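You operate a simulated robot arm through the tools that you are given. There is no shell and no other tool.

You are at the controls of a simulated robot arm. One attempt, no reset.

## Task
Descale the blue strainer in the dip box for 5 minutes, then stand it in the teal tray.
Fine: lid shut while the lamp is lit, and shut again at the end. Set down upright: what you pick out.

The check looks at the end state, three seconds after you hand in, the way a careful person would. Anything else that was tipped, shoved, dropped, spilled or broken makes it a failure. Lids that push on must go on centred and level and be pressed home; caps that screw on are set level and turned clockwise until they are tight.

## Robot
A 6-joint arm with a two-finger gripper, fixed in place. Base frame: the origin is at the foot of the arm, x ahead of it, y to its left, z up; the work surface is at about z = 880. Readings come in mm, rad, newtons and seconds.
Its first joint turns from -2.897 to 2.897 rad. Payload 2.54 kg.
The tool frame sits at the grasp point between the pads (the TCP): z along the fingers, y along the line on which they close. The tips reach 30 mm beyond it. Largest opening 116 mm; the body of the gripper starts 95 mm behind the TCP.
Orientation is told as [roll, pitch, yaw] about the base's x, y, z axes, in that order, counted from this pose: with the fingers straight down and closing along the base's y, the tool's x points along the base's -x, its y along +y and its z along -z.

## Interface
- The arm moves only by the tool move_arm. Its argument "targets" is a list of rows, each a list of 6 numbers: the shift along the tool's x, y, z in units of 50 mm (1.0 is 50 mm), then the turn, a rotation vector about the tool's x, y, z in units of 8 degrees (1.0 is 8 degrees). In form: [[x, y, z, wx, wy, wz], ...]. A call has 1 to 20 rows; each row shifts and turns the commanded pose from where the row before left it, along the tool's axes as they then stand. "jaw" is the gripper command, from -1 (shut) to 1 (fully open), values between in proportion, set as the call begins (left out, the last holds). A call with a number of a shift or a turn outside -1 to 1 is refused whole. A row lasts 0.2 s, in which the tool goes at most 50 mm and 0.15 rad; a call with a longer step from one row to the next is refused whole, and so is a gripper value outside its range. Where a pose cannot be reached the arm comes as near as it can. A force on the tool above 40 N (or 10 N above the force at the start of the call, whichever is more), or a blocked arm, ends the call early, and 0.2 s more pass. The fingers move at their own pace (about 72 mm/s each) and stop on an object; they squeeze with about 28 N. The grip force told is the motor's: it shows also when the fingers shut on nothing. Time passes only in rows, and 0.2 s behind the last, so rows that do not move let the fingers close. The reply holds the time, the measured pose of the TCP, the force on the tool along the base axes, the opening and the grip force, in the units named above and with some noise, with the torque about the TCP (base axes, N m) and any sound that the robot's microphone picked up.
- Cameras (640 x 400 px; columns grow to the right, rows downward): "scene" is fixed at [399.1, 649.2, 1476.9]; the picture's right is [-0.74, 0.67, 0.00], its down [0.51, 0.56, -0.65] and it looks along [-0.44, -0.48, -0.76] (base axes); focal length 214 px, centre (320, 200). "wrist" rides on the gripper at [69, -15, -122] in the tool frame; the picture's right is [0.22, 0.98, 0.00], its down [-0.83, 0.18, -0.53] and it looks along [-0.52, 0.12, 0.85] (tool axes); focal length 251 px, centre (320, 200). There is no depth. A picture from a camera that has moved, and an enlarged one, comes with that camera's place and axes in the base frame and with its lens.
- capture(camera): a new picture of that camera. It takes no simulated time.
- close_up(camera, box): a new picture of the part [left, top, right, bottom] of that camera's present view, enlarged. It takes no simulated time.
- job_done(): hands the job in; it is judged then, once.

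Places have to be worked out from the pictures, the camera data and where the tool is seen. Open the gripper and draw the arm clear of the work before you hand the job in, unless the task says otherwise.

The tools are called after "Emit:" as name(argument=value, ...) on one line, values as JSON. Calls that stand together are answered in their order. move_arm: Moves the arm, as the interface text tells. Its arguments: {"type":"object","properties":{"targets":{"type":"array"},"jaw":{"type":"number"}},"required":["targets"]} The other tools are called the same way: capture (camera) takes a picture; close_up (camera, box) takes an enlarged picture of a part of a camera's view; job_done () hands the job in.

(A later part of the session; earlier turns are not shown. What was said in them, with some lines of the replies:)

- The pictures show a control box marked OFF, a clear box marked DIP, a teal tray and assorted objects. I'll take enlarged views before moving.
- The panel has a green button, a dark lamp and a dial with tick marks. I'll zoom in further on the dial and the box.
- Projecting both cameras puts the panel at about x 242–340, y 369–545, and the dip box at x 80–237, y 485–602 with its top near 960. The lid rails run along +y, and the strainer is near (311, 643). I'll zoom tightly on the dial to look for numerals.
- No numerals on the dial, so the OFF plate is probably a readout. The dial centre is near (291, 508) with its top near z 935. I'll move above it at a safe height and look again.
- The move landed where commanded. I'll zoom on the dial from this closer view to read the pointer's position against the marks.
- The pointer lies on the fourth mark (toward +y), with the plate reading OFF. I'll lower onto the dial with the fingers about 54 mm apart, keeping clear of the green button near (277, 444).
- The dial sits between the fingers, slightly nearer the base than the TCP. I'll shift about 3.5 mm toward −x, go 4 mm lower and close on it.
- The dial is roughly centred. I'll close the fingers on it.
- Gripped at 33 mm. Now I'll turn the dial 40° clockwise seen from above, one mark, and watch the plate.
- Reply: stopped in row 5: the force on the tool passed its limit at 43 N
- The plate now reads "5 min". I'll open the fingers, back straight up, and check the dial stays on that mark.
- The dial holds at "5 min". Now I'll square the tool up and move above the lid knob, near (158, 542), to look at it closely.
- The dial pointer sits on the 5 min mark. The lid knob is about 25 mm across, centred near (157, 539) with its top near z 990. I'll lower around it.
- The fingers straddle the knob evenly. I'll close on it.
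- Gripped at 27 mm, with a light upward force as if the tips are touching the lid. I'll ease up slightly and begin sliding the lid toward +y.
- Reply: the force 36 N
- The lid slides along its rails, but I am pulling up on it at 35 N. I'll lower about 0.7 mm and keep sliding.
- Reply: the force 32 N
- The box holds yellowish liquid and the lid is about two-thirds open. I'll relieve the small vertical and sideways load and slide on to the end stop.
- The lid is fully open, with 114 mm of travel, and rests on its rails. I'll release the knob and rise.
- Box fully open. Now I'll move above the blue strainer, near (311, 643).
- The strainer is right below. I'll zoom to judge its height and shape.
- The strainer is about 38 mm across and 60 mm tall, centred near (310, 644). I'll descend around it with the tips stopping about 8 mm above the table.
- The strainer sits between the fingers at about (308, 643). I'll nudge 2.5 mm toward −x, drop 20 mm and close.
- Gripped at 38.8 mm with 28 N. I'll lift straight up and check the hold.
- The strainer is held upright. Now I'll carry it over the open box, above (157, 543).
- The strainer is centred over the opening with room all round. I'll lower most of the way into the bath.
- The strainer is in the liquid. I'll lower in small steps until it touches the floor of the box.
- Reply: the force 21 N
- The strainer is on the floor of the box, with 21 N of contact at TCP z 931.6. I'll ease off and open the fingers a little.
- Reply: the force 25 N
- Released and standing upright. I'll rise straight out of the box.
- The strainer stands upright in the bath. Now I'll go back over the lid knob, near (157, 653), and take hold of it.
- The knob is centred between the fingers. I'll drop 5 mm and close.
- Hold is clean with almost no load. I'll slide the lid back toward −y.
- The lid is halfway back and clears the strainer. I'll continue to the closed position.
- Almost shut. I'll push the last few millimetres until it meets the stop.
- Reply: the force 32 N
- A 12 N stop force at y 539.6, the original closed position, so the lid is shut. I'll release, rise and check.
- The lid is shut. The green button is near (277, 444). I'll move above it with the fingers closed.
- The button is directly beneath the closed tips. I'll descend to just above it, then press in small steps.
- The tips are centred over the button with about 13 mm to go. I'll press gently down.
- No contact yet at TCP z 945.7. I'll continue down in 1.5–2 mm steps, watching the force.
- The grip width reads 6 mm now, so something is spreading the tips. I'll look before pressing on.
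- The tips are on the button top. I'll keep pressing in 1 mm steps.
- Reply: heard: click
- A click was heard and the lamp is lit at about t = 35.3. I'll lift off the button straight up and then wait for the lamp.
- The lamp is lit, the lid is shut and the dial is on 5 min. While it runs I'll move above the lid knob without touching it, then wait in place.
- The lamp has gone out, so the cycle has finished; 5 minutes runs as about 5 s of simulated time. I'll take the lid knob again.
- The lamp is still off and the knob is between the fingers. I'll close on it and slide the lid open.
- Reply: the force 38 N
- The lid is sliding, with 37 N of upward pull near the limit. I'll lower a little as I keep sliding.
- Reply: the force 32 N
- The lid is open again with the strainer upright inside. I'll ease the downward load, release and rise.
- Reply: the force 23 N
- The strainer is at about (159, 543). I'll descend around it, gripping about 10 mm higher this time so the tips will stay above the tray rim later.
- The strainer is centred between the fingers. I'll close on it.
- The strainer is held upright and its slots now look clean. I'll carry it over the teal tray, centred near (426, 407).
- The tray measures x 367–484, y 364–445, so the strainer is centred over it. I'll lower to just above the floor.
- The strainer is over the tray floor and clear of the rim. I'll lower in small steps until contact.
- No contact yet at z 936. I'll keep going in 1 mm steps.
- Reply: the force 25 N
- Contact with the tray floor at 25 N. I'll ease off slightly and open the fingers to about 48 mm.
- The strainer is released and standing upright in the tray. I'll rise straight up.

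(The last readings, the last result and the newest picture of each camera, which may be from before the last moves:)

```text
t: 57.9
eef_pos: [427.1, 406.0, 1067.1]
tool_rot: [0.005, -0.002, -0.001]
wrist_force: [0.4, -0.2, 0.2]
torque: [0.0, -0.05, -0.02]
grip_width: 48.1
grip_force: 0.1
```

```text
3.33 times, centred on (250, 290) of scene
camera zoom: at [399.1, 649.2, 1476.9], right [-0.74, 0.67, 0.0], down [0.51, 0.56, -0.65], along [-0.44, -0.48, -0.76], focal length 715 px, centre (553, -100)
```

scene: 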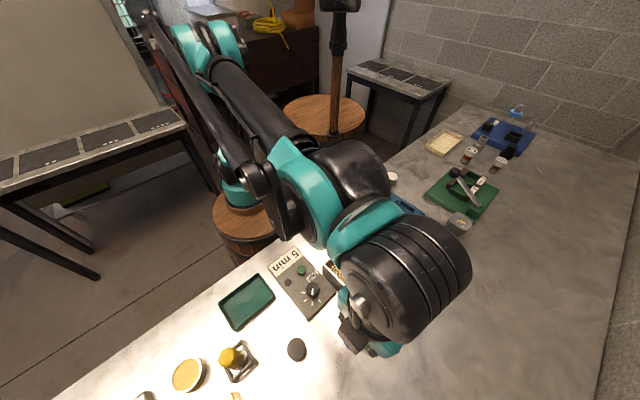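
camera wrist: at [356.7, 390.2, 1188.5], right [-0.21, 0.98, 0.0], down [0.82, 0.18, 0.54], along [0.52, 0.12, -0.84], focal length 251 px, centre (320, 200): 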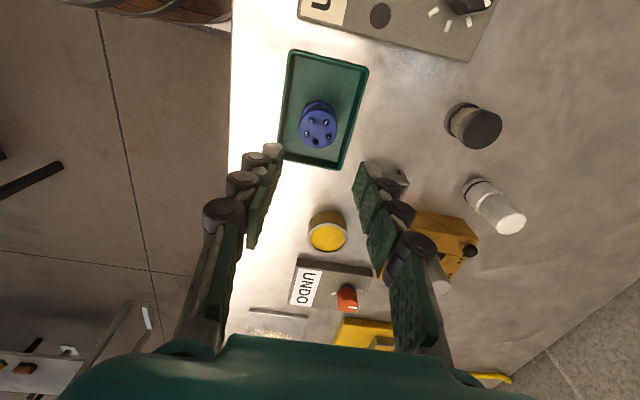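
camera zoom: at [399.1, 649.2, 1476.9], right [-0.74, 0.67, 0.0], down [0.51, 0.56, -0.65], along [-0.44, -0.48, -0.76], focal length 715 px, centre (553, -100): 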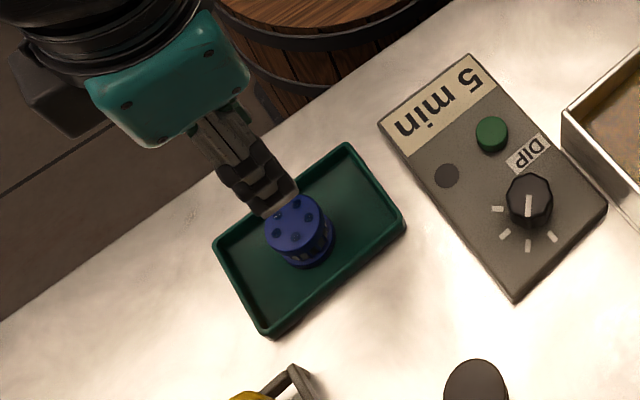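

The strainer stands upright in the middle of the tray. Now I'll go back to the lid knob, near (156, 652), to shut the box.

Emit:
move_arm(targets=[[0.678, 0.614, 0, 0, 0, 0], [0.678, 0.614, 0, 0, 0, 0], [0.678, 0.614, 0, 0, 0, 0], [0.678, 0.614, 0, 0, 0, 0], [0.678, 0.614, 0, 0, 0, 0], [0.678, 0.614, 0, 0, 0, 0], [0.678, 0.614, 0, 0, 0, 0], [0.678, 0.614, 0, 0, 0, 0]], jaw=-0.07)

Emit:
capture(camera="wrist")

```text
t: 59.7
eef_pos: [157.7, 648.8, 1068.7]
tool_rot: [0.005, -0.001, 0.0]
wrist_force: [0.5, 0.0, 0.0]
torque: [0.03, 0.02, -0.02]
grip_width: 54.3
grip_force: 0.1
```

```text
taken
camera wrist: at [85.8, 634.4, 1190.0], right [-0.21, 0.98, 0.0], down [0.82, 0.18, 0.54], along [0.52, 0.12, -0.84], focal length 251 px, centre (320, 200)
```

wrist: 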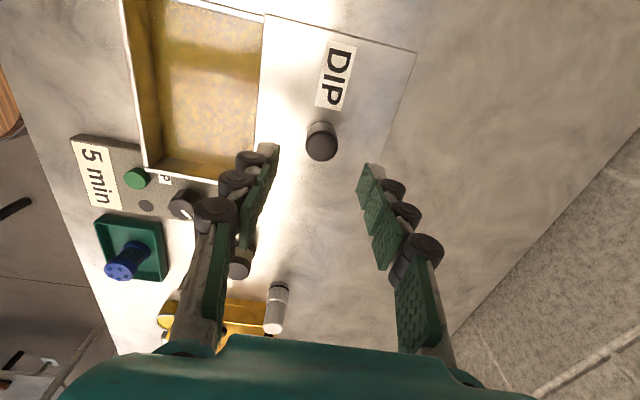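

Above the knob. I'll lower around it and close.

Emit:
move_arm(targets=[[0.01, 0.03, 0.7, 0, 0, 0], [0, 0, 0.5, 0, 0, 0], [0, 0, 0.15, 0, 0, 0]])

Emit:
close_up(camera="wrist", box=[220, 100, 420, 260])

```text
t: 60.5
eef_pos: [154.9, 651.2, 1000.6]
tool_rot: [0.004, -0.002, 0.0]
wrist_force: [-0.2, 0.2, 0.3]
torque: [-0.01, -0.01, -0.04]
grip_width: 53.9
grip_force: 0.1
```

```text
2.50 times, centred on (320, 180) of wrist
camera zoom: at [84.7, 636.4, 1122.2], right [-0.21, 0.98, 0.0], down [0.82, 0.18, 0.54], along [0.52, 0.12, -0.84], focal length 629 px, centre (320, 250)
```

zoom: 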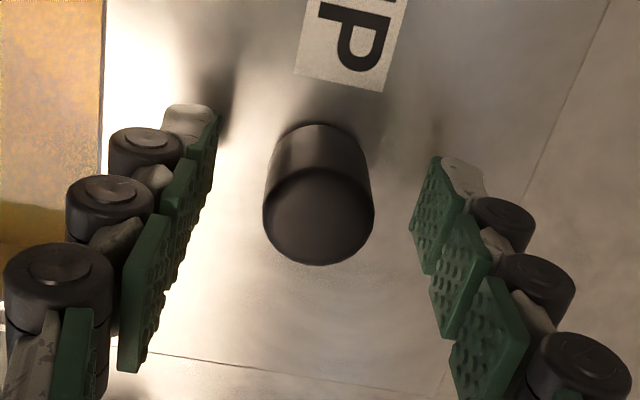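

The knob is centred between the fingers. I'll close on it and slide the lid toward −y.

Emit:
move_arm(targets=[[0, 0, 0, 0, 0, 0], [0, 0, 0, 0, 0, 0], [0, 0, 0, 0, 0, 0]], jaw=-0.8)

Emit:
move_arm(targets=[[0, -0.15, 0, 0, 0, 0], [0, -0.25, -0.002, 0, 0, 0], [0, -0.25, -0.002, 0, 0, 0], [0, -0.25, -0.002, 0, 0, 0], [0, -0.25, -0.002, 0, 0, 0]])

```text
t: 61.3
eef_pos: [154.4, 651.6, 1001.6]
tool_rot: [0.006, -0.002, 0.001]
wrist_force: [-0.3, -0.2, -1.9]
torque: [0.02, 0.02, -0.01]
grip_width: 27.0
grip_force: 44.7
```

```text
t: 62.5
eef_pos: [155.0, 594.0, 1001.7]
tool_rot: [0.006, -0.003, 0.0]
wrist_force: [3.0, -1.0, 17.6]
torque: [-0.02, -0.18, 0.01]
grip_width: 27.3
grip_force: 45.2
```

The lid is sliding back with moderate load. I'll continue toward the closed position.

Emit:
move_arm(targets=[[0, -0.25, -0.004, 0, 0, 0], [0, -0.25, -0.004, 0, 0, 0], [0, -0.25, -0.002, 0, 0, 0], [0, -0.2, -0.002, 0, 0, 0], [0, -0.06, 0, 0, 0, 0]])

Emit:
close_up(camera="scene", box=[300, 220, 450, 350])

```text
t: 63.7
eef_pos: [154.7, 545.0, 1001.0]
tool_rot: [0.005, -0.001, -0.001]
wrist_force: [7.6, 0.1, 10.8]
torque: [0.04, -0.34, -0.06]
grip_width: 26.8
grip_force: 45.1
```

```text
3.08 times, centred on (375, 285) of scene
camera zoom: at [399.1, 649.2, 1476.9], right [-0.74, 0.67, 0.0], down [0.51, 0.56, -0.65], along [-0.44, -0.48, -0.76], focal length 660 px, centre (151, -62)
```

zoom: 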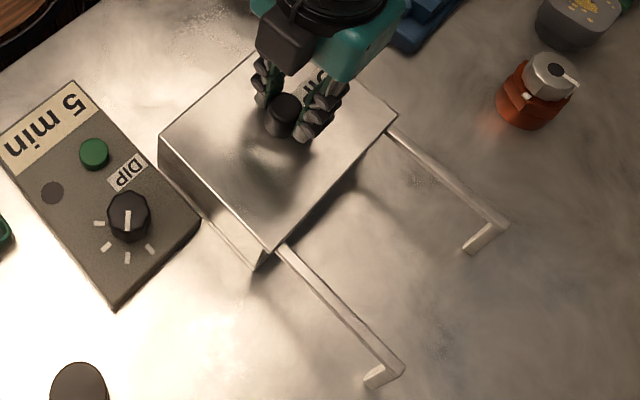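

Emit:
move_arm(targets=[[0, -0.06, 0, 0, 0, 0], [0, -0.04, 0, 0, 0, 0]])

```text
t: 64.3
eef_pos: [155.5, 540.4, 1002.1]
tool_rot: [0.005, -0.002, -0.001]
wrist_force: [8.5, 4.8, 6.0]
torque: [0.1, -0.16, 0.0]
grip_width: 27.0
grip_force: 45.2
```

A 5 N stop force is starting. I'll push half a millimetre further to be sure it is fully home.

Emit:
move_arm(targets=[[0, -0.012, 0, 0, 0, 0], [0, 0, 0, 0, 0, 0]])

```text
t: 64.9
eef_pos: [154.9, 538.3, 1000.1]
tool_rot: [0.005, -0.002, -0.001]
wrist_force: [8.9, 9.8, 6.2]
torque: [0.34, -0.31, 0.02]
grip_width: 27.0
grip_force: 44.9
```

The lid is firmly against its stop, at 10 N with y at the original closed value. I'll release, rise and draw clear.

Emit:
move_arm(targets=[[0, 0, 0, 0, 0, 0], [0, 0, 0, 0, 0, 0]], jaw=-0.07)

Emit:
move_arm(targets=[[0, 0, -0.4, 0, 0, 0], [0, 0, -0.8, 0, 0, 0], [0, 0, -0.9, 0, 0, 0], [0, 0, -0.9, 0, 0, 0], [0, 0, -0.9, 0, 0, 0], [0, -0.5, -0.7, 0, 0, 0], [-0.3, -0.6, -0.6, 0, 0, 0]], jaw=0.2)

Emit:
capture(camera="scene")

Emit:
close_up(camera="scene", box=[200, 220, 460, 390])

Emit:
capture(camera="wrist")

```text
t: 65.5
eef_pos: [154.4, 538.0, 1001.0]
tool_rot: [0.005, -0.003, 0.001]
wrist_force: [-0.6, 0.7, 1.3]
torque: [0.0, -0.01, -0.02]
grip_width: 53.8
grip_force: 0.1
```

```text
t: 67.1
eef_pos: [168.5, 482.1, 1262.5]
tool_rot: [0.005, -0.003, 0.002]
wrist_force: [0.0, 0.5, -1.0]
torque: [-0.07, -0.02, -0.01]
grip_width: 69.5
grip_force: 0.1
```

```text
taken
```

scene: 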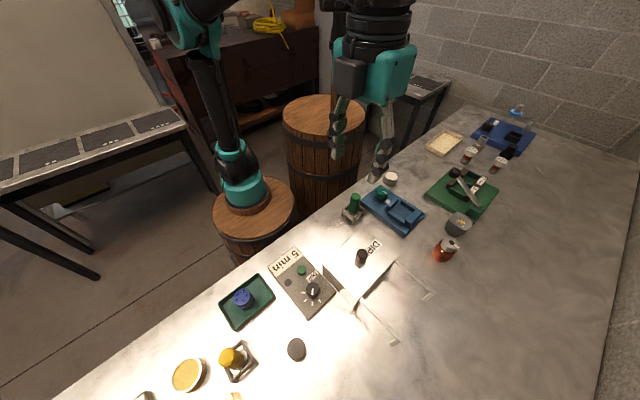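

```text
2.35 times, centred on (330, 305) of scene
camera zoom: at [399.1, 649.2, 1476.9], right [-0.74, 0.67, 0.0], down [0.51, 0.56, -0.65], along [-0.44, -0.48, -0.76], focal length 505 px, centre (296, -47)
```

zoom: 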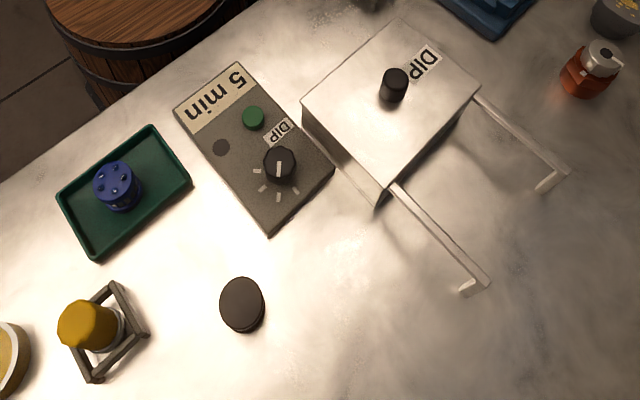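

```text
taken
camera wrist: at [98.6, 466.9, 1382.5], right [-0.22, 0.98, 0.0], down [0.82, 0.18, 0.54], along [0.52, 0.12, -0.84], focal length 251 px, centre (320, 200)
```

wrist: 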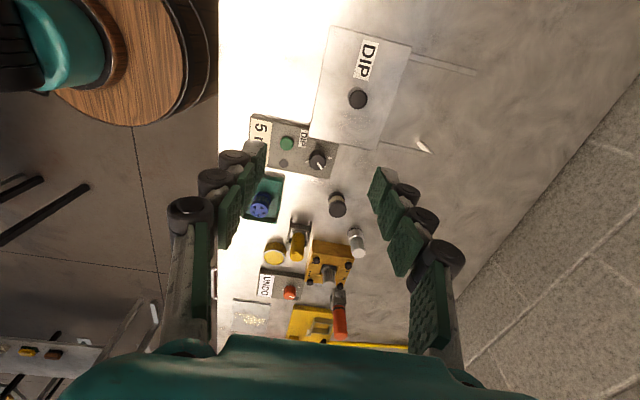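

The lid is back exactly where it started, the lamp is out and the strainer stands in the tray. I'll take one last close look at the strainer and box before handing in.

Emit:
close_up(camera="scene", box=[220, 275, 280, 330])

Emit:
close_up(camera="scene", box=[320, 225, 440, 320])

Emit:
close_up(camera="wrist", box=[300, 20, 440, 160])

```text
7.27 times, centred on (250, 302) of scene
camera zoom: at [399.1, 649.2, 1476.9], right [-0.74, 0.67, 0.0], down [0.51, 0.56, -0.65], along [-0.44, -0.48, -0.76], focal length 1560 px, centre (829, -546)
```

zoom: 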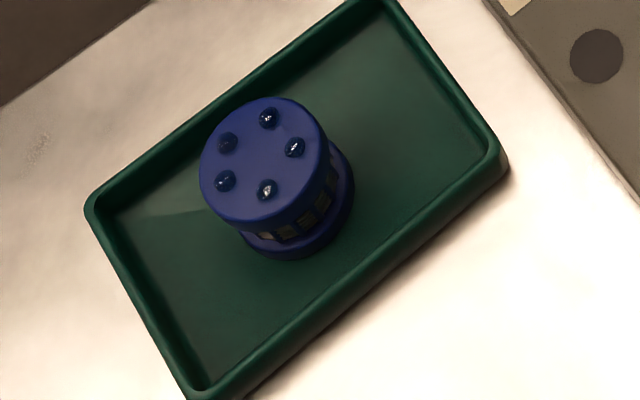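

```text
4.21 times, centred on (380, 272) of scene
camera zoom: at [399.1, 649.2, 1476.9], right [-0.74, 0.67, 0.0], down [0.51, 0.56, -0.65], along [-0.44, -0.48, -0.76], focal length 903 px, centre (67, -105)
```

zoom: 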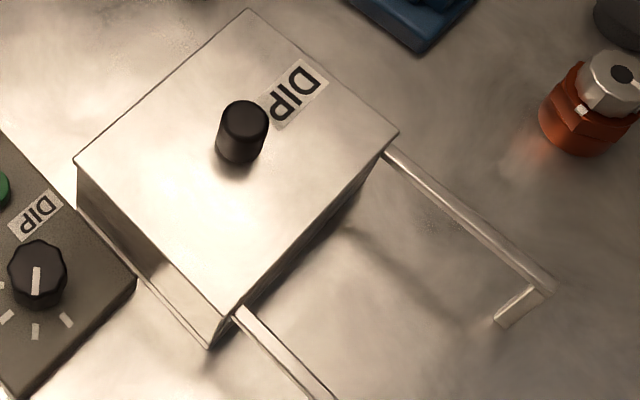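

```text
2.86 times, centred on (370, 90) of wrist
camera zoom: at [98.6, 466.9, 1382.5], right [-0.22, 0.98, 0.0], down [0.82, 0.18, 0.54], along [0.52, 0.12, -0.84], focal length 718 px, centre (177, 514)
```

zoom: 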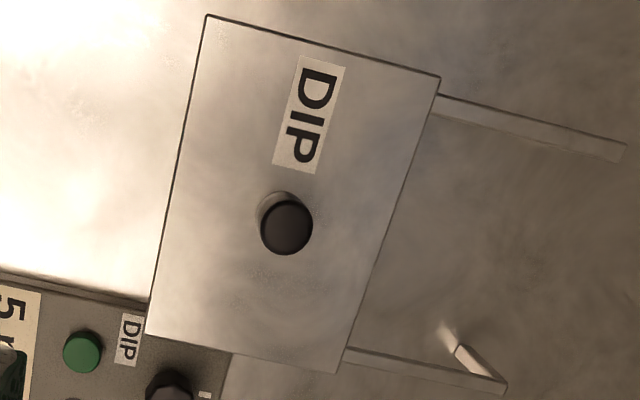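

The strainer is clean, wet and upright in the tray. The lid is fully shut, the lamp is out, nothing else has moved, and the open gripper is clear of the work. I'm handing in.

Emit:
job_done()

```text
The job is handed in.
```

The blue strainer went through a 5-minute descale in the dip box and now stands upright in the teal tray. I've handed the job in; no verdict came back.

- **Descaling:** I set the dial to "5 min", shut the lid over the strainer and pressed the green button. The lamp lit and went out by itself within about 5 seconds of simulated time, which I took as the full 5 minutes. The strainer's slots, coated before, looked clear afterwards.
- **Lid:** It stayed shut the whole time the lamp was lit. I shut it again at the end, pushed up against its stop where it started.
- **Tray:** The last pictures show the strainer level in the middle of the tray.
- **Surroundings:** Nothing else looked moved or spilled. The gripper is open and clear of the work.

The dial is still on "5 min"; it read "OFF" at the start and I didn't turn it back.
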